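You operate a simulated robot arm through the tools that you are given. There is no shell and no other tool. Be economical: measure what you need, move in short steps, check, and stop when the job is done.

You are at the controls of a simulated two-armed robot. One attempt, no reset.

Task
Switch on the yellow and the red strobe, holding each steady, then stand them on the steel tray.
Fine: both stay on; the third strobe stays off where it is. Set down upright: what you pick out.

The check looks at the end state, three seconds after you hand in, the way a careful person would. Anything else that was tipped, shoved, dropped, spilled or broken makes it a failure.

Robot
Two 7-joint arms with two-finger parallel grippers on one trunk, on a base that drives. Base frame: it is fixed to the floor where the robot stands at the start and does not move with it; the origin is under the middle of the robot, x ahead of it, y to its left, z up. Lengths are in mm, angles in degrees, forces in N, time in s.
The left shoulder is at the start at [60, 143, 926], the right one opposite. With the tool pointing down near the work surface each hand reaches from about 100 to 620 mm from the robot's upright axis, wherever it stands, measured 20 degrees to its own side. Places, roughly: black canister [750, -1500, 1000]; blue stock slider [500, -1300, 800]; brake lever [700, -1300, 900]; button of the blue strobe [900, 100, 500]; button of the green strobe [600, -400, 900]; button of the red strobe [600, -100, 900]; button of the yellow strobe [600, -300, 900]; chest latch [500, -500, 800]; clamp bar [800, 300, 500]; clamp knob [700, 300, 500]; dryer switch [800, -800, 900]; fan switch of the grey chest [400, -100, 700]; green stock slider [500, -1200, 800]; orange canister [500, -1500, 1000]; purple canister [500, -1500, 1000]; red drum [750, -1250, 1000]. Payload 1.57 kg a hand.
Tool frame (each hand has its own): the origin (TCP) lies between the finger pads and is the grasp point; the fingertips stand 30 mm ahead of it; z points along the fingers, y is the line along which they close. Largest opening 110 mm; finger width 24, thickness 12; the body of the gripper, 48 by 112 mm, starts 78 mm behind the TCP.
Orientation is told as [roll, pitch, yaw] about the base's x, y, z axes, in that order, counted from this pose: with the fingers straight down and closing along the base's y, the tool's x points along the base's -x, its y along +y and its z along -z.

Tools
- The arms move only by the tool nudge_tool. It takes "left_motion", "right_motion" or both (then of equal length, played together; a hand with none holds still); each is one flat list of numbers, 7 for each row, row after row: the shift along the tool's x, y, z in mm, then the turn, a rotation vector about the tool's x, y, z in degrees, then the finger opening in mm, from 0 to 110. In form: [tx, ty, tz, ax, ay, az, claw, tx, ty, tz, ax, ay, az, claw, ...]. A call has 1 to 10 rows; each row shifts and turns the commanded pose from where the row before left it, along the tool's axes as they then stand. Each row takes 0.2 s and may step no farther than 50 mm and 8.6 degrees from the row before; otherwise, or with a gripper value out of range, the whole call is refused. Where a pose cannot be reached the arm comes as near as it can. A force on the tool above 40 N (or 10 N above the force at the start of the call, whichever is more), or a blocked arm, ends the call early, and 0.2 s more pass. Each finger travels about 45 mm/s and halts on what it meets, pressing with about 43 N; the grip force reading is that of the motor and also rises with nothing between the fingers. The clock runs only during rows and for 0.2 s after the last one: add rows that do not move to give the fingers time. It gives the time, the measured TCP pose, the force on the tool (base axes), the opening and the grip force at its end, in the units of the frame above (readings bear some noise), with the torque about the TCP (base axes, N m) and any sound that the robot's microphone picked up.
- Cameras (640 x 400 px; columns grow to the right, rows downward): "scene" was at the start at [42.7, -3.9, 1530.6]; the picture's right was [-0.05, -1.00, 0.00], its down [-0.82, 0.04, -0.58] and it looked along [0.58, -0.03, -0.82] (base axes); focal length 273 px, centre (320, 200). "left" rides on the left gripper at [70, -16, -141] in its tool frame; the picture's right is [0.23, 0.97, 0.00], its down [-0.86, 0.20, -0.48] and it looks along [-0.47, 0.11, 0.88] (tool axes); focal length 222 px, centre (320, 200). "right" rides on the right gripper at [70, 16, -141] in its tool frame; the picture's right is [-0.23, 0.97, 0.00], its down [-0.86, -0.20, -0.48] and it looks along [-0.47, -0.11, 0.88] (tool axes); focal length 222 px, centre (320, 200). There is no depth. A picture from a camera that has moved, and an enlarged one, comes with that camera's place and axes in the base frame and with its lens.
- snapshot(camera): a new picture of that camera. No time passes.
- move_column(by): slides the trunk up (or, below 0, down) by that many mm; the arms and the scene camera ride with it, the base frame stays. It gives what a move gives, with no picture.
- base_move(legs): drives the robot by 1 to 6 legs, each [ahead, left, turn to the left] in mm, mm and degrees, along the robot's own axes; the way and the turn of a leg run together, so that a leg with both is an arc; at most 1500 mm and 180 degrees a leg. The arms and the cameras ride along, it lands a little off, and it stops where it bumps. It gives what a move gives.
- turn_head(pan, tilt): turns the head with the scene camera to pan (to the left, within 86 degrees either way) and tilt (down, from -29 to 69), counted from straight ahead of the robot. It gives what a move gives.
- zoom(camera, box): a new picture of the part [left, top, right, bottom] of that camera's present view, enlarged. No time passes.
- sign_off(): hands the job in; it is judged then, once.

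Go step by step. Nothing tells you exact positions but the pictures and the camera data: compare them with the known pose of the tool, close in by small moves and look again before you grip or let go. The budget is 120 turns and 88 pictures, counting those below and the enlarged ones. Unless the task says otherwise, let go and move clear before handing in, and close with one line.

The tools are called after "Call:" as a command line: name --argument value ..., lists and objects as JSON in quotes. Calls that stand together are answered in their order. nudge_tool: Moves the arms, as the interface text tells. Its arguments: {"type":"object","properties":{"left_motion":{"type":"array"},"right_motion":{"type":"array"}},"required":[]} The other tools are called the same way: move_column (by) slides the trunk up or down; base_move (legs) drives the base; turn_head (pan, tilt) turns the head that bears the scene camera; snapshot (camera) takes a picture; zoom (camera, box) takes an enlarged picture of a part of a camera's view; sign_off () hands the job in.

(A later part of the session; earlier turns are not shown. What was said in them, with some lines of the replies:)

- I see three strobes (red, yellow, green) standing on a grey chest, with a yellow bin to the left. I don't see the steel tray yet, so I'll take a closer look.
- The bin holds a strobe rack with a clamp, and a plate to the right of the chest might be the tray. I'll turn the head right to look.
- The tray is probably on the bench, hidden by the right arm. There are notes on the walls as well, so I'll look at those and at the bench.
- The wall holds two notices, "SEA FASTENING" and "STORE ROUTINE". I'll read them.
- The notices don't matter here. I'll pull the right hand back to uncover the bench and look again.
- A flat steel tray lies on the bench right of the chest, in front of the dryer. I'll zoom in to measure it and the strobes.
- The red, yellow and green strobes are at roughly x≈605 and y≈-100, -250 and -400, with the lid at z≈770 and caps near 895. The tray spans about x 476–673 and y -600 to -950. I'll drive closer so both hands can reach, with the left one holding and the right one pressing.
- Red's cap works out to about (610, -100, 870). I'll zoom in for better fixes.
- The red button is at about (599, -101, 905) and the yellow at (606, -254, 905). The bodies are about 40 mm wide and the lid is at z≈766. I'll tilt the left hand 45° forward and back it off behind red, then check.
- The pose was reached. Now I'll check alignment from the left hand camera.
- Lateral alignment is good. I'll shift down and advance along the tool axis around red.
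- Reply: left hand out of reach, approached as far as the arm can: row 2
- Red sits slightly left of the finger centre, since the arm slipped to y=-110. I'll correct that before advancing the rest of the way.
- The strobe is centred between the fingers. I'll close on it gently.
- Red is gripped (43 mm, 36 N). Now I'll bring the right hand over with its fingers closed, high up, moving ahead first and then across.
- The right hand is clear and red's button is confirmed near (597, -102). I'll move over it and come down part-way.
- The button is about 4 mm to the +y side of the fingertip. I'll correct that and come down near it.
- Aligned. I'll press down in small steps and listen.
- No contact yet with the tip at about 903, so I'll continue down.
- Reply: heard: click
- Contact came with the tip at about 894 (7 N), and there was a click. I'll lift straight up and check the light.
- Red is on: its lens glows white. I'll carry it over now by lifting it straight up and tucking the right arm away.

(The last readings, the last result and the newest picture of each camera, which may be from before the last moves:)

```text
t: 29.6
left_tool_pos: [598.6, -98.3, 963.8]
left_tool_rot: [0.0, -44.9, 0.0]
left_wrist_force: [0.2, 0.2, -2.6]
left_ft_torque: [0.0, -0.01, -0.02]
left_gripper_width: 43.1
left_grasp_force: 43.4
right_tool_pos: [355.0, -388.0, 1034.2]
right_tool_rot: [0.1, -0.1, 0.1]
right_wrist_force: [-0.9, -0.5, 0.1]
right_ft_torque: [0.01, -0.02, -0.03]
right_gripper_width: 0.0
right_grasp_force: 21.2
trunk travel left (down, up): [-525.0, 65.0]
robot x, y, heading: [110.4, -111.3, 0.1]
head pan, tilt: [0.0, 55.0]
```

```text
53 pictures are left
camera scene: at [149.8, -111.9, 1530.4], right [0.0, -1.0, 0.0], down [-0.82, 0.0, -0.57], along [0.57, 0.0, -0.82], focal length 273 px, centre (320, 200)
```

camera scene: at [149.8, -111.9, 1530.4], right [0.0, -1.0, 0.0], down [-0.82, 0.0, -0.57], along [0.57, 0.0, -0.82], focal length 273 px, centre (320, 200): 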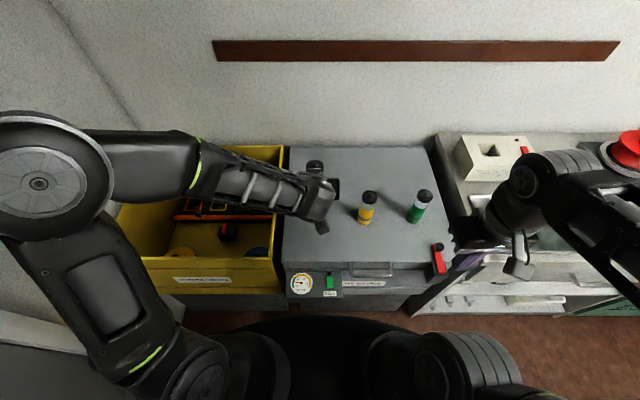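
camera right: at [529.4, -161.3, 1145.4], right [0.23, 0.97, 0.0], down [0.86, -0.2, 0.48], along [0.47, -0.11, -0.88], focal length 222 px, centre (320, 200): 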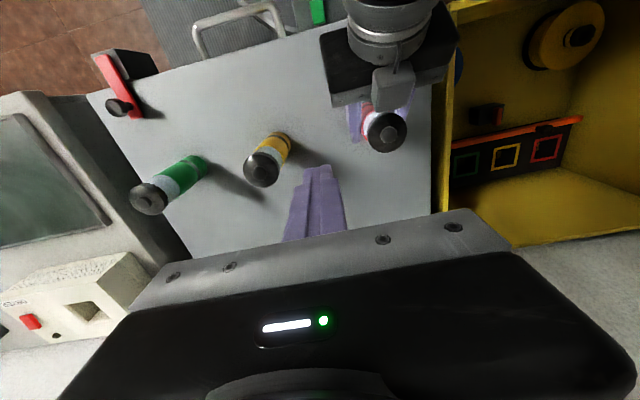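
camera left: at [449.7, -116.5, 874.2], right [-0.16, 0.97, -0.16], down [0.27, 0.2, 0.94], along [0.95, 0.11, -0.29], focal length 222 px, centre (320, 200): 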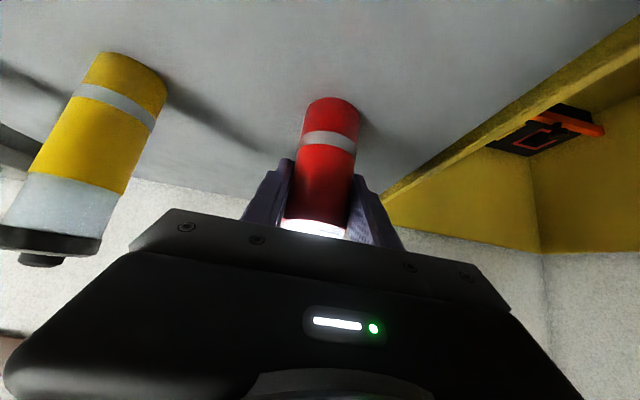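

Red is lifted. I'll back off and then slide right to stand in front of the tray.

Call:
base_move --legs '[[-200, 0, 0], [0, -600, 0]]'

Call:
snapshot --camera "scene"

```text
t: 34.2
left_tool_pos: [408.9, -697.0, 964.1]
left_tool_rot: [0.1, -45.0, 0.2]
left_wrist_force: [0.3, -0.1, -1.4]
left_ft_torque: [0.01, 0.02, 0.02]
left_gripper_width: 42.9
left_grasp_force: 42.7
right_tool_pos: [167.3, -984.6, 1034.6]
right_tool_rot: [0.0, 0.0, 0.3]
right_wrist_force: [0.4, -0.5, 0.0]
right_ft_torque: [0.02, -0.03, 0.01]
right_gripper_width: 0.2
right_grasp_force: 21.0
trunk travel left (down, up): [-525.0, 65.0]
robot x, y, heading: [-82.5, -711.3, 0.4]
head pan, tilt: [0.0, 55.0]
```

```text
52 pictures are left
camera scene: at [-39.9, -711.6, 1530.3], right [0.0, -1.0, 0.0], down [-0.82, 0.0, -0.57], along [0.57, 0.0, -0.82], focal length 273 px, centre (320, 200)
```

scene: 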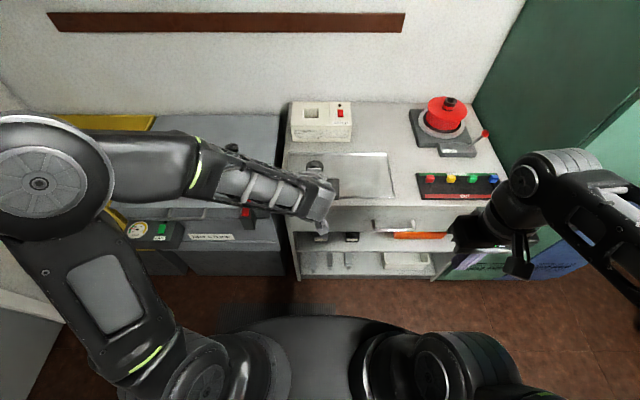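

The tray spans x 485–683, y -598 to -959, at z≈793. Driving ahead 175 puts red at about (584, -697).

Call:
base_move --legs '[[175, 0, 0]]'

Call:
snapshot --camera "scene"

Call:
snapshot --camera "left"

```text
t: 35.6
left_tool_pos: [581.5, -693.5, 963.4]
left_tool_rot: [0.0, -44.9, 0.4]
left_wrist_force: [-0.1, 0.4, -2.0]
left_ft_torque: [-0.02, 0.04, 0.02]
left_gripper_width: 43.1
left_grasp_force: 43.3
right_tool_pos: [340.5, -983.4, 1033.0]
right_tool_rot: [-0.1, 0.1, 0.4]
right_wrist_force: [0.6, 0.5, -0.1]
right_ft_torque: [0.01, 0.06, -0.02]
right_gripper_width: 0.0
right_grasp_force: 21.4
trunk travel left (down, up): [-525.0, 65.0]
robot x, y, heading: [86.1, -710.8, 0.3]
head pan, tilt: [0.0, 55.0]
```

```text
51 pictures are left
camera scene: at [134.1, -709.8, 1530.3], right [0.01, -1.0, 0.0], down [-0.82, -0.01, -0.57], along [0.57, 0.0, -0.82], focal length 273 px, centre (320, 200)
```

scene: 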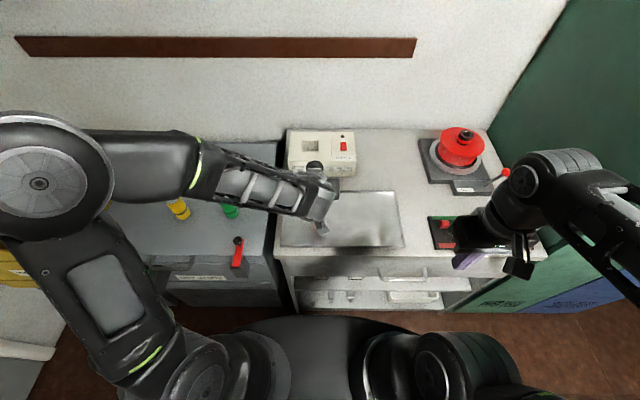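

```text
50 pictures are left
camera left: at [432.7, -711.5, 1014.5], right [-0.17, 0.97, -0.16], down [0.27, 0.2, 0.94], along [0.95, 0.12, -0.29], focal length 222 px, centre (320, 200)
```

left: 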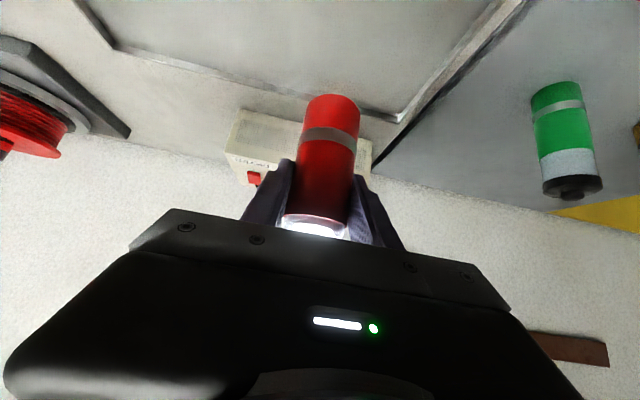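

Red is over the tray, still glowing. I'll lower it most of the way.

Call:
nudge_tool --left_motion '[10.6, 0, 10.6, 0, 0, 0, 30, 10.6, 0, 10.6, 0, 0, 0, 30, 10.6, 0, 10.6, 0, 0, 0, 30, 10.6, 0, 10.6, 0, 0, 0, 30, 10.6, 0, 10.6, 0, 0, 0, 30, 10.6, 0, 10.6, 0, 0, 0, 30, 0, 0, 0, 0, 0, 0, 30]'

Call:
snapshot --camera "left"

```text
t: 37.2
left_tool_pos: [581.4, -694.2, 874.6]
left_tool_rot: [-0.1, -45.2, 0.4]
left_wrist_force: [2.5, -1.6, 8.5]
left_ft_torque: [-0.14, 0.01, 0.02]
left_gripper_width: 43.1
left_grasp_force: 42.8
right_tool_pos: [339.6, -984.0, 1034.7]
right_tool_rot: [0.0, 0.0, 0.3]
right_wrist_force: [1.0, 1.5, 0.4]
right_ft_torque: [0.04, -0.05, -0.01]
right_gripper_width: 0.0
right_grasp_force: 21.2
trunk travel left (down, up): [-525.0, 65.0]
robot x, y, heading: [89.0, -713.4, -0.1]
head pan, tilt: [0.0, 55.0]
```

```text
49 pictures are left
camera left: at [432.0, -711.6, 925.2], right [-0.17, 0.97, -0.16], down [0.26, 0.2, 0.94], along [0.95, 0.12, -0.29], focal length 222 px, centre (320, 200)
```

left: 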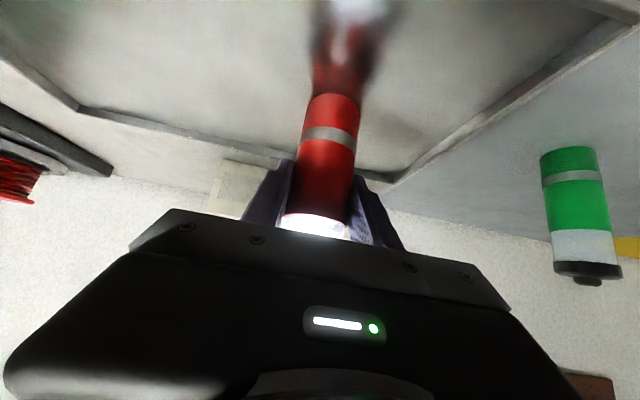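

Red touches down on the tray (about 8 N up). I'll ease off a touch, open, and back out along the tool axis.

Call:
nudge_tool --left_motion '[-0.5, 0, -0.5, 0, 0, 0, 30, 0, 0, 0, 0, 0, 0, 50, 0, 0, 0, 0, 0, 0, 65, 0, 0, 0, 0, 0, 0, 80, 0, 0, 0, 0, 0, 0, 80]'

Call:
snapshot --camera "left"

```text
t: 38.4
left_tool_pos: [581.4, -693.7, 874.3]
left_tool_rot: [-0.2, -45.1, 0.3]
left_wrist_force: [-0.1, 0.1, 0.1]
left_ft_torque: [-0.01, 0.05, -0.03]
left_gripper_width: 80.3
left_grasp_force: 0.1
right_tool_pos: [340.3, -982.9, 1033.6]
right_tool_rot: [0.0, 0.1, 0.4]
right_wrist_force: [-0.5, -0.2, 0.0]
right_ft_torque: [0.02, -0.01, -0.03]
right_gripper_width: 0.1
right_grasp_force: 21.4
trunk travel left (down, up): [-525.0, 65.0]
robot x, y, heading: [88.3, -714.1, 0.6]
head pan, tilt: [0.0, 55.0]
```

```text
48 pictures are left
camera left: at [431.7, -711.7, 925.2], right [-0.17, 0.97, -0.16], down [0.27, 0.2, 0.94], along [0.95, 0.12, -0.29], focal length 222 px, centre (320, 200)
```

left: 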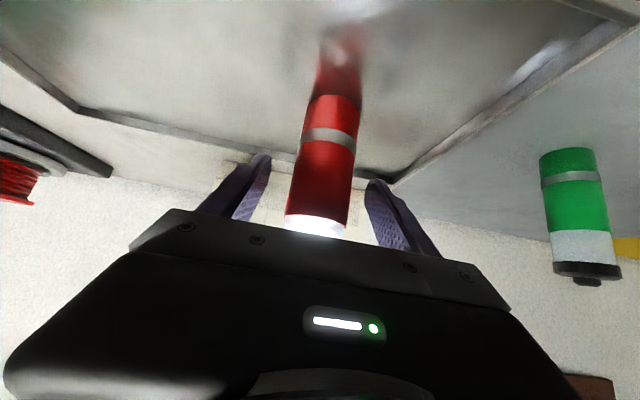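

Red stands on the tray, on. I'll back out, drive clear, and lift the hand.

Call:
nudge_tool --left_motion '[0, 0, -30, 0, 0, 0, 80, 0, 0, -30, 0, 0, 0, 80, 0, 0, 0, 0, 0, 0, 80]'

Call:
base_move --legs '[[-200, 0, 0]]'

Call:
nudge_tool --left_motion '[-18, 0, -18, 0, 0, 0, 80, -18, 0, -18, 0, 0, 0, 80, 0, 0, 0, 0, 0, 0, 80]'

Call:
snapshot --camera "scene"

```text
t: 39.2
left_tool_pos: [536.4, -694.1, 917.0]
left_tool_rot: [0.1, -44.9, 0.3]
left_wrist_force: [0.6, 1.3, -0.6]
left_ft_torque: [0.0, 0.04, 0.02]
left_gripper_width: 79.9
left_grasp_force: 0.1
right_tool_pos: [341.2, -983.5, 1034.2]
right_tool_rot: [0.0, 0.1, 0.4]
right_wrist_force: [0.1, -0.6, 0.4]
right_ft_torque: [-0.01, -0.02, -0.01]
right_gripper_width: 0.0
right_grasp_force: 21.5
trunk travel left (down, up): [-525.0, 65.0]
robot x, y, heading: [88.7, -709.9, 0.2]
head pan, tilt: [0.0, 55.0]
```

```text
t: 40.8
left_tool_pos: [335.9, -697.9, 918.1]
left_tool_rot: [-0.1, -45.0, 0.0]
left_wrist_force: [-0.1, 0.4, 0.9]
left_ft_torque: [-0.03, 0.02, -0.04]
left_gripper_width: 80.1
left_grasp_force: 0.0
right_tool_pos: [137.3, -985.2, 1035.0]
right_tool_rot: [0.0, -0.1, 0.0]
right_wrist_force: [-0.7, 0.2, 0.2]
right_ft_torque: [0.01, -0.05, 0.04]
right_gripper_width: 0.0
right_grasp_force: 21.8
trunk travel left (down, up): [-525.0, 65.0]
robot x, y, heading: [-106.4, -708.7, 0.4]
head pan, tilt: [0.0, 55.0]
```

```text
t: 41.6
left_tool_pos: [337.3, -699.2, 968.2]
left_tool_rot: [0.0, -45.0, 0.0]
left_wrist_force: [-0.1, -0.1, 0.0]
left_ft_torque: [0.03, 0.0, 0.02]
left_gripper_width: 80.1
left_grasp_force: 0.1
right_tool_pos: [137.9, -985.2, 1034.1]
right_tool_rot: [-0.1, 0.0, 0.0]
right_wrist_force: [0.2, -0.4, -0.4]
right_ft_torque: [0.0, -0.02, -0.02]
right_gripper_width: 0.0
right_grasp_force: 21.6
trunk travel left (down, up): [-525.0, 65.0]
robot x, y, heading: [-111.3, -711.5, 0.2]
head pan, tilt: [0.0, 55.0]
```

```text
47 pictures are left
camera scene: at [-68.5, -710.9, 1530.3], right [0.0, -1.0, 0.0], down [-0.82, 0.0, -0.57], along [0.57, 0.0, -0.82], focal length 273 px, centre (320, 200)
```

scene: 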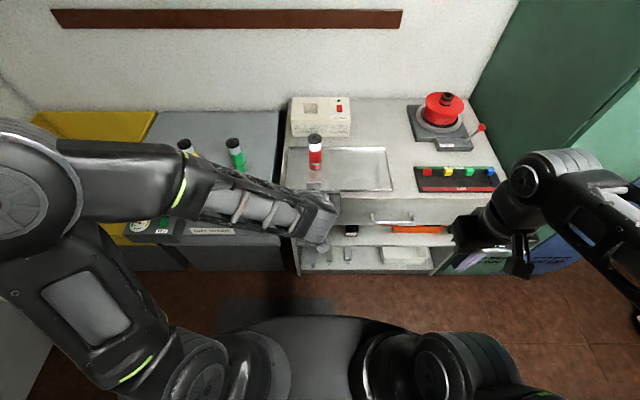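

Red stands lit on the tray. Next I'll drive back to the chest for yellow.

Call:
base_move --legs '[[0, 445, 0], [215, 0, 0]]'

Call:
snapshot --camera "left"

Call:
snapshot --camera "scene"

```text
t: 45.6
left_tool_pos: [551.2, -258.1, 969.7]
left_tool_rot: [0.0, -44.9, 0.3]
left_wrist_force: [1.0, -1.2, 0.3]
left_ft_torque: [0.04, -0.02, -0.03]
left_gripper_width: 79.8
left_grasp_force: 0.0
right_tool_pos: [353.8, -545.2, 1033.6]
right_tool_rot: [0.0, 0.1, 0.4]
right_wrist_force: [0.9, -0.1, 0.1]
right_ft_torque: [0.02, 0.02, 0.04]
right_gripper_width: 0.0
right_grasp_force: 21.5
trunk travel left (down, up): [-525.0, 65.0]
robot x, y, heading: [98.6, -272.5, 0.3]
head pan, tilt: [0.0, 55.0]
```

```text
46 pictures are left
camera left: at [401.9, -275.5, 1019.6], right [-0.17, 0.97, -0.16], down [0.27, 0.2, 0.94], along [0.95, 0.11, -0.29], focal length 222 px, centre (320, 200)
```

left: 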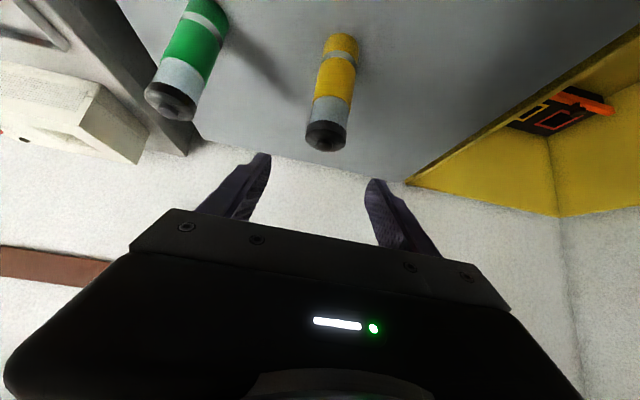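

```text
45 pictures are left
camera scene: at [146.9, -272.5, 1530.3], right [0.01, -1.0, 0.0], down [-0.82, 0.0, -0.57], along [0.57, 0.0, -0.82], focal length 273 px, centre (320, 200)
```

scene: 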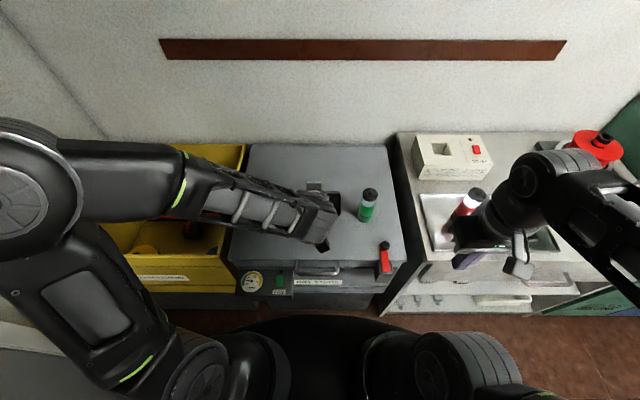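

Yellow is at about (608, -256), nicely between the fingers. I'll go in along a straight path with the fingers straddling it.

Call:
nudge_tool --left_motion '[16, 1, 30, 0, 0, 0, 80, 16, 1, 30, 0, 0, 0, 80, 16, 0, 30, 0, 0, 0, 80, 0, 0, 0, 0, 0, 0, 80]'

Call:
snapshot --camera "left"

```text
t: 46.6
left_tool_pos: [581.0, -257.4, 871.2]
left_tool_rot: [0.0, -45.0, 0.3]
left_wrist_force: [-0.6, 0.8, -0.4]
left_ft_torque: [-0.02, 0.01, 0.01]
left_gripper_width: 79.9
left_grasp_force: 0.1
right_tool_pos: [352.2, -545.9, 1033.5]
right_tool_rot: [0.0, -0.1, 0.3]
right_wrist_force: [-0.3, -1.1, -0.1]
right_ft_torque: [-0.01, 0.01, 0.02]
right_gripper_width: 0.1
right_grasp_force: 20.4
trunk travel left (down, up): [-525.0, 65.0]
robot x, y, heading: [98.0, -274.4, 0.4]
head pan, tilt: [0.0, 55.0]
```

```text
44 pictures are left
camera left: at [431.6, -274.7, 922.0], right [-0.17, 0.97, -0.16], down [0.26, 0.2, 0.94], along [0.95, 0.11, -0.29], focal length 222 px, centre (320, 200)
```

left: 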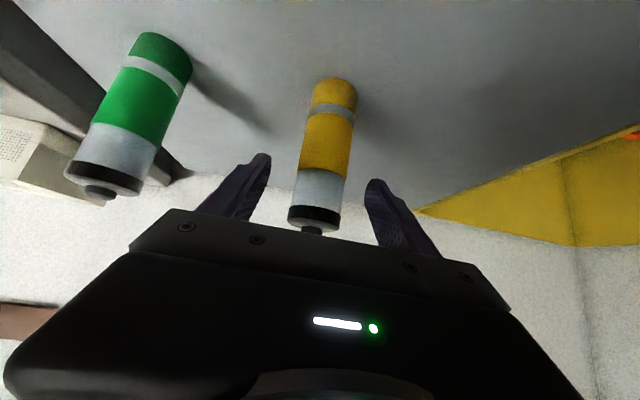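

Call:
nudge_tool --left_motion '[8, 1, 27, 0, 0, 0, 80, 7, 0, 26, 0, 0, 0, 80, 0, 0, 0, 0, 0, 0, 80]'

Call:
snapshot --camera "left"

```text
t: 47.4
left_tool_pos: [608.9, -254.8, 823.2]
left_tool_rot: [0.1, -45.0, 0.4]
left_wrist_force: [0.1, -0.3, 0.3]
left_ft_torque: [0.0, -0.03, 0.02]
left_gripper_width: 79.8
left_grasp_force: 0.1
right_tool_pos: [352.8, -546.6, 1034.4]
right_tool_rot: [0.0, 0.0, 0.3]
right_wrist_force: [0.1, 0.5, -0.2]
right_ft_torque: [0.03, -0.02, 0.05]
right_gripper_width: 0.0
right_grasp_force: 21.2
trunk travel left (down, up): [-525.0, 65.0]
robot x, y, heading: [104.0, -271.0, 0.4]
head pan, tilt: [0.0, 55.0]
```

```text
43 pictures are left
camera left: at [459.4, -272.5, 874.3], right [-0.17, 0.97, -0.16], down [0.27, 0.2, 0.94], along [0.95, 0.11, -0.29], focal length 222 px, centre (320, 200)
```

left: 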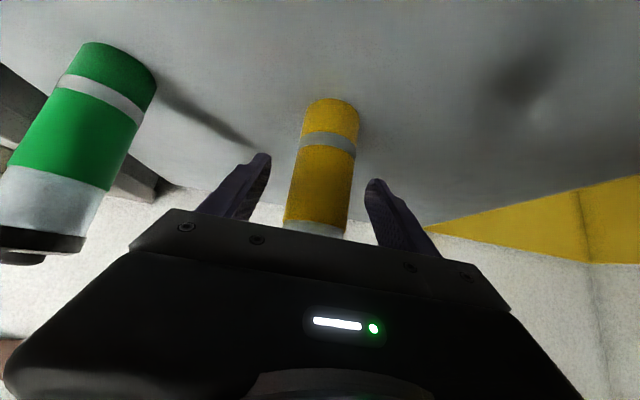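

Same picture as with red, so I'll grip, then bring the right hand ahead and across, high above green.

Call:
nudge_tool --left_motion '[0, 0, 0, 0, 0, 0, 60, 0, 0, 0, 0, 0, 0, 50, 0, 0, 0, 0, 0, 0, 40, 0, 0, 0, 0, 0, 0, 30, 0, 0, 0, 0, 0, 0, 30]'

Call:
nudge_tool --right_motion '[-43, 0, -5, 0, 0, 0, 0, -43, 0, -5, 0, 0, 0, 0, -43, 0, -5, 0, 0, 0, 0, -43, 0, 0, 0, 0, 0, 0, -42, 0, 0, 0, 0, 0, 0, -40, 0, 0, 0, 0, 0, 0, 0, 48, 0, 0, 0, 0, 0, 0, 48, 0, 0, 0, 0, 0, 0, 48, 0, 0, 0, 0, 0, 0, 48, 0, 0, 0, 0, 0]'

Call:
snapshot --camera "right"

```text
t: 48.6
left_tool_pos: [607.1, -254.8, 823.9]
left_tool_rot: [0.0, -45.0, 0.2]
left_wrist_force: [-0.3, 0.4, -0.3]
left_ft_torque: [0.01, 0.0, -0.01]
left_gripper_width: 43.4
left_grasp_force: 37.0
right_tool_pos: [354.0, -545.3, 1034.4]
right_tool_rot: [0.1, 0.0, 0.3]
right_wrist_force: [0.0, 0.3, -0.4]
right_ft_torque: [-0.03, 0.03, -0.01]
right_gripper_width: 0.0
right_grasp_force: 21.1
trunk travel left (down, up): [-525.0, 65.0]
robot x, y, heading: [102.9, -274.5, 0.1]
head pan, tilt: [0.0, 55.0]
```

```text
t: 50.8
left_tool_pos: [609.6, -254.1, 823.6]
left_tool_rot: [0.0, -45.0, 0.3]
left_wrist_force: [-0.8, 0.9, 0.3]
left_ft_torque: [0.06, 0.04, -0.05]
left_gripper_width: 43.1
left_grasp_force: 43.4
right_tool_pos: [608.0, -353.2, 1049.4]
right_tool_rot: [0.0, -0.1, 0.2]
right_wrist_force: [-0.4, 0.4, -0.8]
right_ft_torque: [0.0, -0.01, -0.02]
right_gripper_width: 0.1
right_grasp_force: 21.5
trunk travel left (down, up): [-525.0, 65.0]
robot x, y, heading: [103.2, -273.0, 0.3]
head pan, tilt: [0.0, 55.0]
```

```text
42 pictures are left
camera right: at [537.9, -336.3, 1190.6], right [0.22, 0.97, 0.0], down [0.86, -0.2, 0.48], along [0.47, -0.11, -0.88], focal length 222 px, centre (320, 200)
```

right: 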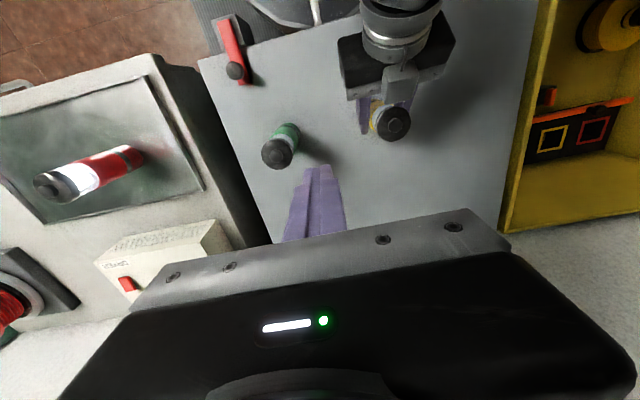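

Call:
nudge_tool --right_motion '[0, 49, 0, 0, 0, 0, 0, 0, 49, 0, 0, 0, 0, 0, 0, 0, 40, 0, 0, 0, 0, 0, 0, 40, 0, 0, 0, 0, 0, 0, 15, 0, 0, 0, 0, 0, 0, 0, 0, 0, 0]'

Call:
zoom --camera "right" --box '[220, 80, 440, 240]'

```text
refused: motion must hold 7 numbers for each row
```

```text
2.50 times, centred on (330, 160) of right
camera zoom: at [537.9, -336.3, 1190.6], right [0.22, 0.97, 0.0], down [0.86, -0.2, 0.48], along [0.47, -0.11, -0.88], focal length 555 px, centre (295, 300)
```

zoom: 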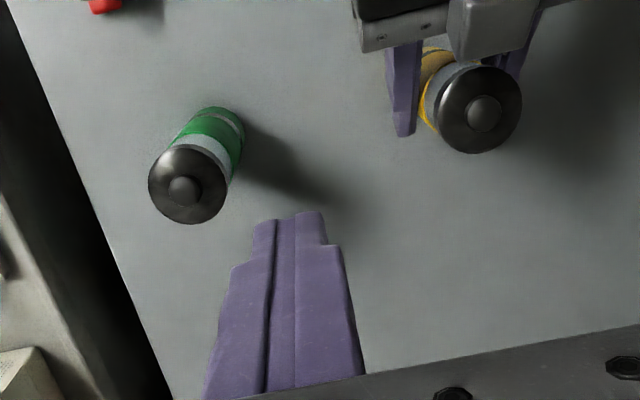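

The call was malformed and refused. The view puts yellow's button at about (609, -255), so I'll resend it.

Call:
nudge_tool --right_motion '[0, 49, 0, 0, 0, 0, 0, 0, 49, 0, 0, 0, 0, 0, 0, 0, 40, 0, 0, 0, 0, 0, 0, 40, 0, 0, 0, 0, 0, 0, 15, 0, 0, 0, 0, 0, 0, 0, 0, 0, 0, 0]'

Call:
zoom --camera "right" --box '[220, 80, 440, 240]'

```text
t: 52.2
left_tool_pos: [608.8, -255.3, 823.3]
left_tool_rot: [0.1, -45.1, 0.3]
left_wrist_force: [-0.7, -0.1, -0.6]
left_ft_torque: [-0.03, -0.02, -0.02]
left_gripper_width: 43.1
left_grasp_force: 42.9
right_tool_pos: [606.7, -254.6, 953.4]
right_tool_rot: [0.0, 0.0, 0.3]
right_wrist_force: [-0.4, -0.7, 0.1]
right_ft_torque: [-0.01, -0.01, 0.02]
right_gripper_width: 0.1
right_grasp_force: 21.5
trunk travel left (down, up): [-525.0, 65.0]
robot x, y, heading: [101.1, -271.0, 0.3]
head pan, tilt: [0.0, 55.0]
```

```text
2.50 times, centred on (330, 160) of right
camera zoom: at [536.8, -238.9, 1094.8], right [0.22, 0.97, 0.0], down [0.86, -0.2, 0.48], along [0.47, -0.11, -0.88], focal length 555 px, centre (295, 300)
```

zoom: 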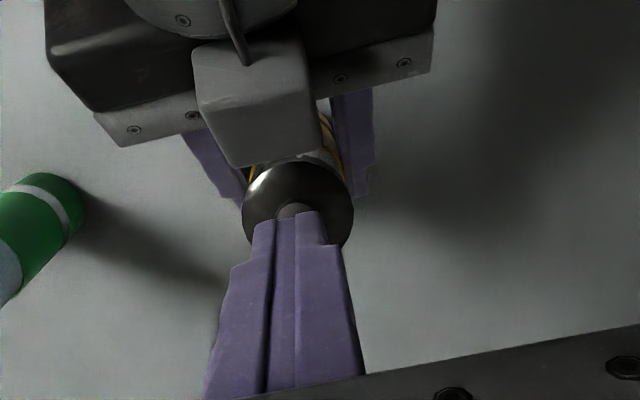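

Aligned. I'll descend to just above the button, then press gently.

Call:
nudge_tool --right_motion '[-2, 1, 8, 0, 0, 0, 0, 0, 0, 8, 0, 0, 0, 0, 0, 0, 6, 0, 0, 0, 0, 0, 0, 0, 0, 0, 0, 0]'

Call:
nudge_tool --right_motion '[0, 0, 2, 0, 0, 0, 0, 0, 0, 2, 0, 0, 0, 0]'

```text
t: 53.2
left_tool_pos: [609.1, -255.0, 823.8]
left_tool_rot: [0.0, -45.1, 0.3]
left_wrist_force: [-0.4, -0.9, -0.3]
left_ft_torque: [-0.02, 0.01, 0.08]
left_gripper_width: 43.1
left_grasp_force: 43.2
right_tool_pos: [607.8, -252.6, 931.2]
right_tool_rot: [0.0, 0.0, 0.3]
right_wrist_force: [-0.3, 0.4, 0.4]
right_ft_torque: [0.02, 0.02, -0.02]
right_gripper_width: 0.0
right_grasp_force: 21.6
trunk travel left (down, up): [-525.0, 65.0]
robot x, y, heading: [103.1, -269.6, 0.3]
head pan, tilt: [0.0, 55.0]
```

```text
t: 53.8
left_tool_pos: [607.2, -254.8, 822.1]
left_tool_rot: [0.0, -45.0, 0.3]
left_wrist_force: [0.2, 0.0, -0.1]
left_ft_torque: [-0.05, -0.08, 0.03]
left_gripper_width: 43.2
left_grasp_force: 43.4
right_tool_pos: [608.1, -253.8, 927.1]
right_tool_rot: [-0.1, 0.0, 0.3]
right_wrist_force: [0.9, -0.4, 1.2]
right_ft_torque: [0.03, -0.06, 0.0]
right_gripper_width: 0.0
right_grasp_force: 21.2
trunk travel left (down, up): [-525.0, 65.0]
robot x, y, heading: [101.5, -273.2, 0.3]
head pan, tilt: [0.0, 55.0]
```

Call:
nudge_tool --right_motion '[0, 0, 2, 0, 0, 0, 0, 0, 0, 1, 0, 0, 0, 0]'

```text
t: 54.4
left_tool_pos: [608.0, -255.0, 823.7]
left_tool_rot: [0.0, -45.0, 0.3]
left_wrist_force: [-0.1, 0.5, 0.4]
left_ft_torque: [-0.08, -0.13, 0.03]
left_gripper_width: 43.2
left_grasp_force: 42.8
right_tool_pos: [608.2, -252.6, 924.3]
right_tool_rot: [-0.1, 0.0, 0.3]
right_wrist_force: [1.2, -0.2, 3.4]
right_ft_torque: [-0.03, -0.06, -0.02]
right_gripper_width: 0.0
right_grasp_force: 21.3
trunk travel left (down, up): [-525.0, 65.0]
robot x, y, heading: [101.3, -271.0, 0.2]
head pan, tilt: [0.0, 55.0]
heard: click
```

It clicked. I'll raise the right hand, check the light, and move the hand off to the right.

Call:
nudge_tool --right_motion '[0, 0, -10, 0, 0, 0, 0, 0, 0, -30, 0, 0, 0, 0, 0, 0, -40, 0, 0, 0, 0, 0, 0, -35, 0, 0, 0, 0, 0, -30, 0, 0, 0, 0, 0]'

Call:
snapshot --camera "left"

```text
t: 55.6
left_tool_pos: [608.4, -255.0, 822.4]
left_tool_rot: [0.0, -45.0, 0.2]
left_wrist_force: [-0.8, -0.2, -0.4]
left_ft_torque: [0.05, 0.01, 0.02]
left_gripper_width: 43.1
left_grasp_force: 42.7
right_tool_pos: [608.2, -284.2, 1039.4]
right_tool_rot: [0.0, 0.0, 0.1]
right_wrist_force: [-0.2, 0.6, -0.3]
right_ft_torque: [0.02, 0.0, 0.01]
right_gripper_width: 0.0
right_grasp_force: 21.1
trunk travel left (down, up): [-525.0, 65.0]
robot x, y, heading: [106.6, -273.4, 0.1]
head pan, tilt: [0.0, 55.0]
```

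```text
39 pictures are left
camera left: at [459.3, -273.1, 874.4], right [-0.17, 0.97, -0.16], down [0.27, 0.2, 0.94], along [0.95, 0.11, -0.29], focal length 222 px, centre (320, 200)
```

left: 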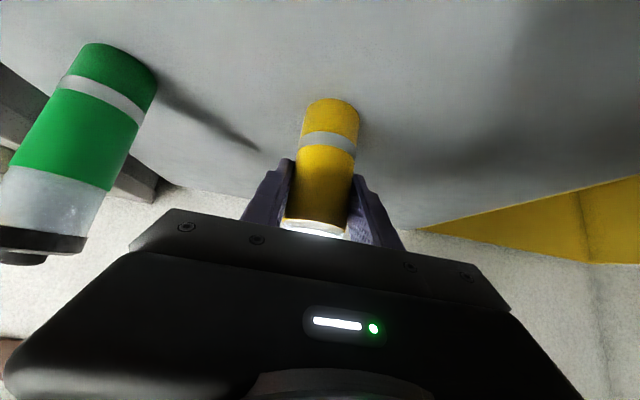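

Yellow is lit too. I'll lift it and tuck the right arm as before.

Call:
nudge_tool --left_motion '[-12.4, 0, -12.4, 0, 0, 0, 30, -12.4, 0, -12.4, 0, 0, 0, 30, -12.4, 0, -12.4, 0, 0, 0, 30, -12.4, 0, -12.4, 0, 0, 0, 30, -12.4, 0, -12.4, 0, 0, 0, 30, -12.4, 0, -12.4, 0, 0, 0, 30, -12.4, 0, -12.4, 0, 0, 0, 30, -12.4, 0, -12.4, 0, 0, 0, 30]' --right_motion '[0, -35, 0, 0, 0, 0, 0, 0, -35, 0, 0, 0, 0, 0, 30, -30, 0, 0, 0, 0, 0, 40, -20, 0, 0, 0, 0, 0, 45, -10, 0, 0, 0, 0, 0, 45, 0, 0, 0, 0, 0, 0, 45, 0, 0, 0, 0, 0, 0, 45, 0, 0, 0, 0, 0, 0]'

Call:
base_move --legs '[[-215, 0, 0], [0, -575, 0]]'

Call:
snapshot --camera "scene"

```text
t: 57.4
left_tool_pos: [604.6, -256.4, 964.3]
left_tool_rot: [0.0, -45.1, 0.2]
left_wrist_force: [-0.6, -0.8, -1.6]
left_ft_torque: [-0.02, 0.03, -0.03]
left_gripper_width: 43.2
left_grasp_force: 42.7
right_tool_pos: [357.8, -416.9, 1040.7]
right_tool_rot: [0.0, -0.1, 0.3]
right_wrist_force: [-0.4, -0.5, -0.5]
right_ft_torque: [0.01, -0.01, 0.01]
right_gripper_width: 0.0
right_grasp_force: 21.3
trunk travel left (down, up): [-525.0, 65.0]
robot x, y, heading: [103.9, -272.5, 0.1]
head pan, tilt: [0.0, 55.0]
```

```text
t: 61.9
left_tool_pos: [397.1, -813.2, 963.3]
left_tool_rot: [0.1, -44.9, 1.3]
left_wrist_force: [-0.6, 0.0, -1.6]
left_ft_torque: [0.01, 0.02, 0.03]
left_gripper_width: 43.2
left_grasp_force: 43.1
right_tool_pos: [152.9, -976.9, 1039.7]
right_tool_rot: [0.0, 0.0, 1.2]
right_wrist_force: [-0.4, -1.0, -0.1]
right_ft_torque: [-0.02, -0.07, -0.02]
right_gripper_width: 0.0
right_grasp_force: 20.8
trunk travel left (down, up): [-525.0, 65.0]
robot x, y, heading: [-109.1, -838.5, 1.0]
head pan, tilt: [0.0, 55.0]
```

```text
38 pictures are left
camera scene: at [-62.6, -837.7, 1530.3], right [0.02, -1.0, 0.0], down [-0.82, -0.02, -0.57], along [0.57, 0.01, -0.82], focal length 273 px, centre (320, 200)
```

scene: 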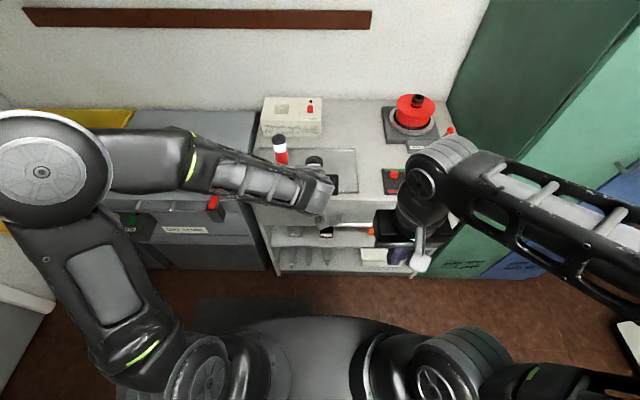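

Red is standing and lit, and yellow is held. I'll nudge right a bit and straighten up, then drive ahead.

Call:
base_move --legs '[[0, -28, -1], [188, 0, 0]]'

Call:
snapshot --camera "scene"

Call:
snapshot --camera "left"

```text
t: 63.8
left_tool_pos: [588.1, -849.4, 964.0]
left_tool_rot: [0.0, -44.9, 0.2]
left_wrist_force: [0.5, -0.1, -2.6]
left_ft_torque: [0.02, -0.03, -0.02]
left_gripper_width: 43.3
left_grasp_force: 42.3
right_tool_pos: [341.1, -1007.9, 1040.0]
right_tool_rot: [0.0, 0.1, 0.2]
right_wrist_force: [-0.3, 1.1, 0.2]
right_ft_torque: [0.01, 0.05, 0.01]
right_gripper_width: 0.0
right_grasp_force: 21.4
trunk travel left (down, up): [-525.0, 65.0]
robot x, y, heading: [83.9, -864.9, 0.4]
head pan, tilt: [0.0, 55.0]
```

```text
37 pictures are left
camera scene: at [127.1, -865.4, 1530.3], right [0.0, -1.0, 0.0], down [-0.82, 0.0, -0.57], along [0.57, 0.0, -0.82], focal length 273 px, centre (320, 200)
```

scene: 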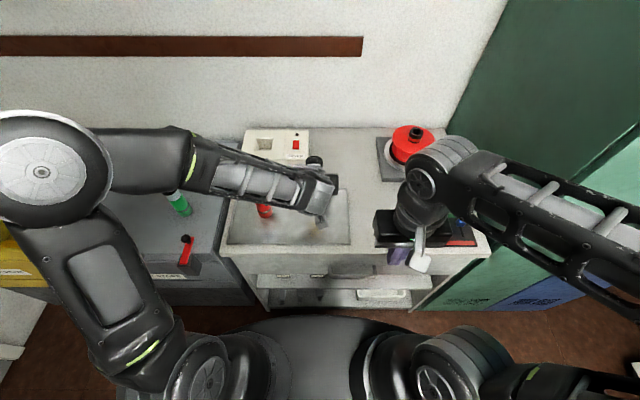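

```text
36 pictures are left
camera left: at [437.9, -866.5, 1014.9], right [-0.16, 0.97, -0.16], down [0.27, 0.2, 0.94], along [0.95, 0.11, -0.29], focal length 222 px, centre (320, 200)
```

left: 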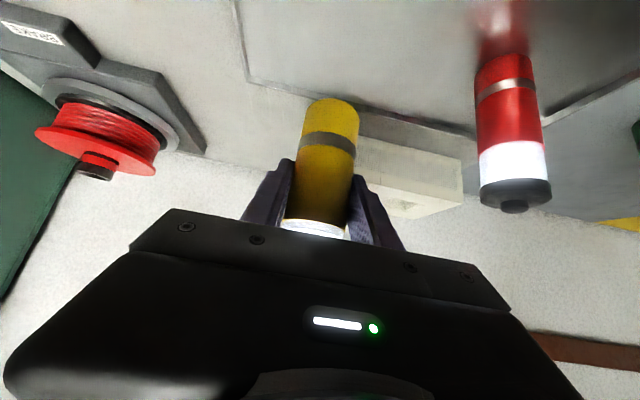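

Yellow is over the tray at (588, -849), well clear of red. Lowering.

Call:
nudge_tool --left_motion '[10.6, 0, 10.6, 0, 0, 0, 30, 10.6, 0, 10.6, 0, 0, 0, 30, 10.6, 0, 10.6, 0, 0, 0, 30, 10.6, 0, 10.6, 0, 0, 0, 30, 10.6, 0, 10.6, 0, 0, 0, 30, 5, 0, 5, 0, 0, 0, 30, 0, 0, 0, 0, 0, 0, 30]'

Call:
nudge_tool --left_motion '[1.4, 0, 1.4, 0, 0, 0, 30, 1.4, 0, 1.4, 0, 0, 0, 30, 1.4, 0, 1.4, 0, 0, 0, 30]'

Call:
snapshot --camera "left"

```text
t: 65.4
left_tool_pos: [586.8, -849.4, 880.3]
left_tool_rot: [0.1, -45.0, 0.2]
left_wrist_force: [-0.4, 0.4, -2.5]
left_ft_torque: [0.0, 0.0, 0.01]
left_gripper_width: 43.2
left_grasp_force: 42.4
right_tool_pos: [339.2, -1007.7, 1040.4]
right_tool_rot: [0.0, 0.0, 0.3]
right_wrist_force: [0.0, 0.1, -0.1]
right_ft_torque: [-0.01, 0.0, -0.03]
right_gripper_width: 0.0
right_grasp_force: 21.6
trunk travel left (down, up): [-525.0, 65.0]
robot x, y, heading: [80.8, -868.3, 0.3]
head pan, tilt: [0.0, 55.0]
```

```text
t: 66.2
left_tool_pos: [585.9, -847.8, 875.9]
left_tool_rot: [0.0, -45.1, 0.3]
left_wrist_force: [0.5, -0.2, -1.8]
left_ft_torque: [0.0, 0.03, -0.01]
left_gripper_width: 43.0
left_grasp_force: 42.9
right_tool_pos: [338.3, -1007.4, 1040.5]
right_tool_rot: [0.0, 0.0, 0.2]
right_wrist_force: [0.0, -0.8, 1.0]
right_ft_torque: [0.02, 0.05, -0.02]
right_gripper_width: 0.2
right_grasp_force: 21.0
trunk travel left (down, up): [-525.0, 65.0]
robot x, y, heading: [81.3, -863.7, 0.2]
head pan, tilt: [0.0, 55.0]
```

```text
35 pictures are left
camera left: at [437.6, -866.1, 927.3], right [-0.16, 0.97, -0.16], down [0.27, 0.2, 0.94], along [0.95, 0.11, -0.29], focal length 222 px, centre (320, 200)
```

left: 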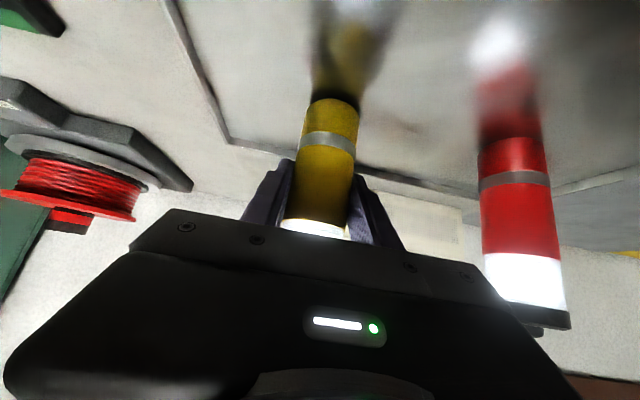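

Almost down, but no contact yet. I'll go in 1 mm steps.

Call:
nudge_tool --left_motion '[0.8, 0, 0.8, 0, 0, 0, 30, 0.8, 0, 0.8, 0, 0, 0, 30]'

```text
t: 66.8
left_tool_pos: [586.5, -848.7, 874.0]
left_tool_rot: [0.1, -45.0, 0.2]
left_wrist_force: [-1.0, 0.1, -2.9]
left_ft_torque: [0.02, 0.03, 0.03]
left_gripper_width: 43.3
left_grasp_force: 43.1
right_tool_pos: [338.3, -1008.4, 1040.3]
right_tool_rot: [-0.1, 0.0, 0.1]
right_wrist_force: [0.2, 0.5, 0.6]
right_ft_torque: [-0.01, -0.01, 0.02]
right_gripper_width: 0.0
right_grasp_force: 21.2
trunk travel left (down, up): [-525.0, 65.0]
robot x, y, heading: [84.3, -865.4, 0.4]
head pan, tilt: [0.0, 55.0]
```

Call:
nudge_tool --left_motion '[0.8, 0, 0.8, 0, 0, 0, 30, 0.8, 0, 0.8, 0, 0, 0, 30]'

```text
t: 67.4
left_tool_pos: [586.0, -849.9, 870.9]
left_tool_rot: [0.0, -45.0, 0.2]
left_wrist_force: [-0.3, 0.2, -2.4]
left_ft_torque: [0.04, -0.01, 0.01]
left_gripper_width: 42.9
left_grasp_force: 42.7
right_tool_pos: [339.9, -1008.1, 1039.4]
right_tool_rot: [0.0, 0.1, 0.3]
right_wrist_force: [0.5, 0.9, 0.0]
right_ft_torque: [-0.01, -0.02, -0.01]
right_gripper_width: 0.1
right_grasp_force: 21.5
trunk travel left (down, up): [-525.0, 65.0]
robot x, y, heading: [81.9, -865.0, 0.1]
head pan, tilt: [0.0, 55.0]
```

Call:
nudge_tool --left_motion '[0.8, 0, 0.8, 0, 0, 0, 30, 0.8, 0, 0.8, 0, 0, 0, 30]'

Call:
snapshot --camera "left"

```text
t: 68.0
left_tool_pos: [586.0, -850.3, 872.0]
left_tool_rot: [0.0, -45.2, 0.2]
left_wrist_force: [-1.8, 2.5, 13.5]
left_ft_torque: [0.18, 0.4, -0.04]
left_gripper_width: 43.2
left_grasp_force: 43.1
right_tool_pos: [338.1, -1008.0, 1040.1]
right_tool_rot: [0.0, 0.0, 0.1]
right_wrist_force: [0.8, 0.9, -0.2]
right_ft_torque: [-0.02, 0.0, 0.02]
right_gripper_width: 0.2
right_grasp_force: 21.7
trunk travel left (down, up): [-525.0, 65.0]
robot x, y, heading: [81.2, -862.1, 0.1]
head pan, tilt: [0.0, 55.0]
```

```text
34 pictures are left
camera left: at [436.3, -866.7, 921.9], right [-0.16, 0.97, -0.16], down [0.26, 0.2, 0.94], along [0.95, 0.11, -0.29], focal length 222 px, centre (320, 200)
```

left: 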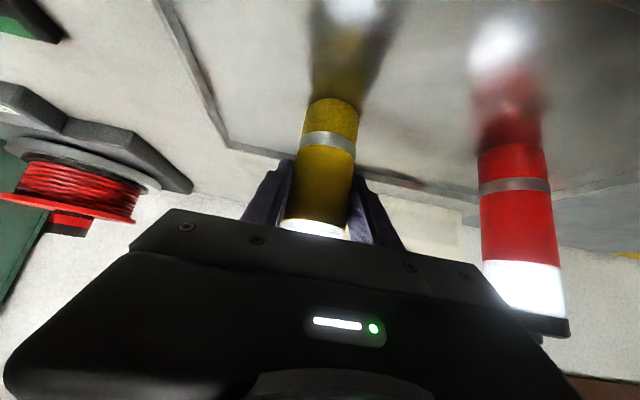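

Yellow is down on the tray (13 N). I'll ease off 1 mm, open, and back out.

Call:
nudge_tool --left_motion '[-0.6, 0, -0.6, 0, 0, 0, 30, 0, 0, 0, 0, 0, 0, 50, 0, 0, 0, 0, 0, 0, 65, 0, 0, 0, 0, 0, 0, 80, 0, 0, 0, 0, 0, 0, 80]'

Call:
snapshot --camera "left"

```text
t: 69.2
left_tool_pos: [584.9, -849.0, 871.1]
left_tool_rot: [0.0, -45.0, 0.2]
left_wrist_force: [-0.1, -0.5, 0.4]
left_ft_torque: [-0.01, -0.03, -0.01]
left_gripper_width: 80.0
left_grasp_force: 0.0
right_tool_pos: [339.7, -1010.0, 1040.4]
right_tool_rot: [0.0, 0.0, 0.2]
right_wrist_force: [0.3, 0.5, -0.3]
right_ft_torque: [-0.01, 0.02, 0.01]
right_gripper_width: 0.0
right_grasp_force: 21.7
trunk travel left (down, up): [-525.0, 65.0]
robot x, y, heading: [81.3, -861.6, 0.4]
head pan, tilt: [0.0, 55.0]
```

```text
33 pictures are left
camera left: at [436.1, -866.9, 921.8], right [-0.16, 0.97, -0.16], down [0.27, 0.2, 0.94], along [0.95, 0.11, -0.29], focal length 222 px, centre (320, 200)
```

left: 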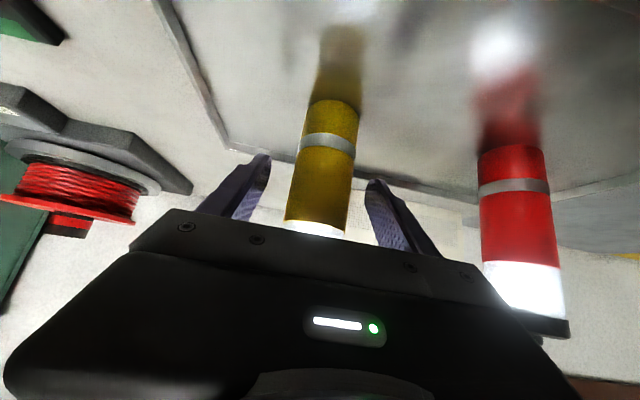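

Call:
nudge_tool --left_motion '[0, 0, -30, 0, 0, 0, 80, 0, 0, -30, 0, 0, 0, 80, 0, 0, 0, 0, 0, 0, 80]'

Call:
base_move --legs '[[-250, 0, 0]]'

Call:
zoom --camera "scene" --box '[100, 80, 420, 280]'

Call:
snapshot --camera "left"

```text
t: 70.0
left_tool_pos: [542.3, -848.8, 914.1]
left_tool_rot: [0.1, -45.0, 0.2]
left_wrist_force: [0.1, -0.2, -0.4]
left_ft_torque: [0.01, 0.02, 0.0]
left_gripper_width: 79.9
left_grasp_force: 0.1
right_tool_pos: [338.8, -1008.6, 1039.7]
right_tool_rot: [0.0, 0.0, 0.2]
right_wrist_force: [0.4, -0.2, -0.3]
right_ft_torque: [0.0, -0.02, -0.01]
right_gripper_width: 0.0
right_grasp_force: 21.9
trunk travel left (down, up): [-525.0, 65.0]
robot x, y, heading: [84.8, -864.2, -0.0]
head pan, tilt: [0.0, 55.0]
```

```text
t: 71.9
left_tool_pos: [288.0, -851.4, 913.6]
left_tool_rot: [-0.2, -45.0, -0.1]
left_wrist_force: [0.6, -1.1, 0.4]
left_ft_torque: [-0.01, -0.02, -0.01]
left_gripper_width: 80.1
left_grasp_force: 0.0
right_tool_pos: [83.1, -1010.2, 1040.4]
right_tool_rot: [0.0, 0.0, -0.1]
right_wrist_force: [-0.9, 0.3, -0.7]
right_ft_torque: [0.01, -0.02, -0.02]
right_gripper_width: 0.1
right_grasp_force: 21.2
trunk travel left (down, up): [-525.0, 65.0]
robot x, y, heading: [-171.2, -865.1, 0.0]
head pan, tilt: [0.0, 55.0]
```

```text
2.00 times, centred on (260, 180) of scene
camera zoom: at [-130.0, -865.9, 1530.4], right [0.0, -1.0, 0.0], down [-0.82, 0.0, -0.57], along [0.57, 0.0, -0.82], focal length 547 px, centre (440, 240)
```

zoom: 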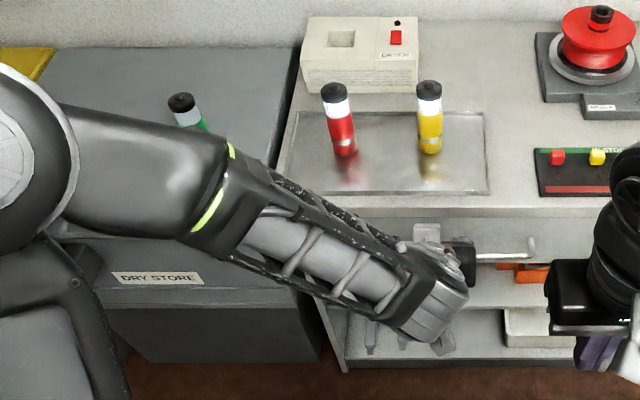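

```text
31 pictures are left
camera left: at [138.6, -868.1, 965.1], right [-0.16, 0.97, -0.16], down [0.27, 0.2, 0.94], along [0.95, 0.11, -0.29], focal length 222 px, centre (320, 200)
```

left: 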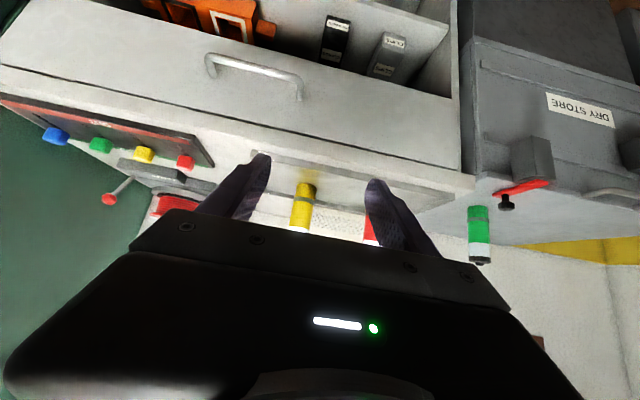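

Both strobes stand lit and upright on the tray, green is off and still in place, and both hands are clear. Handing in.

Call:
sign_off

```text
The job is handed in.
```

The yellow and red strobes are switched on and standing upright on the steel tray; the green one is still off and where it was.
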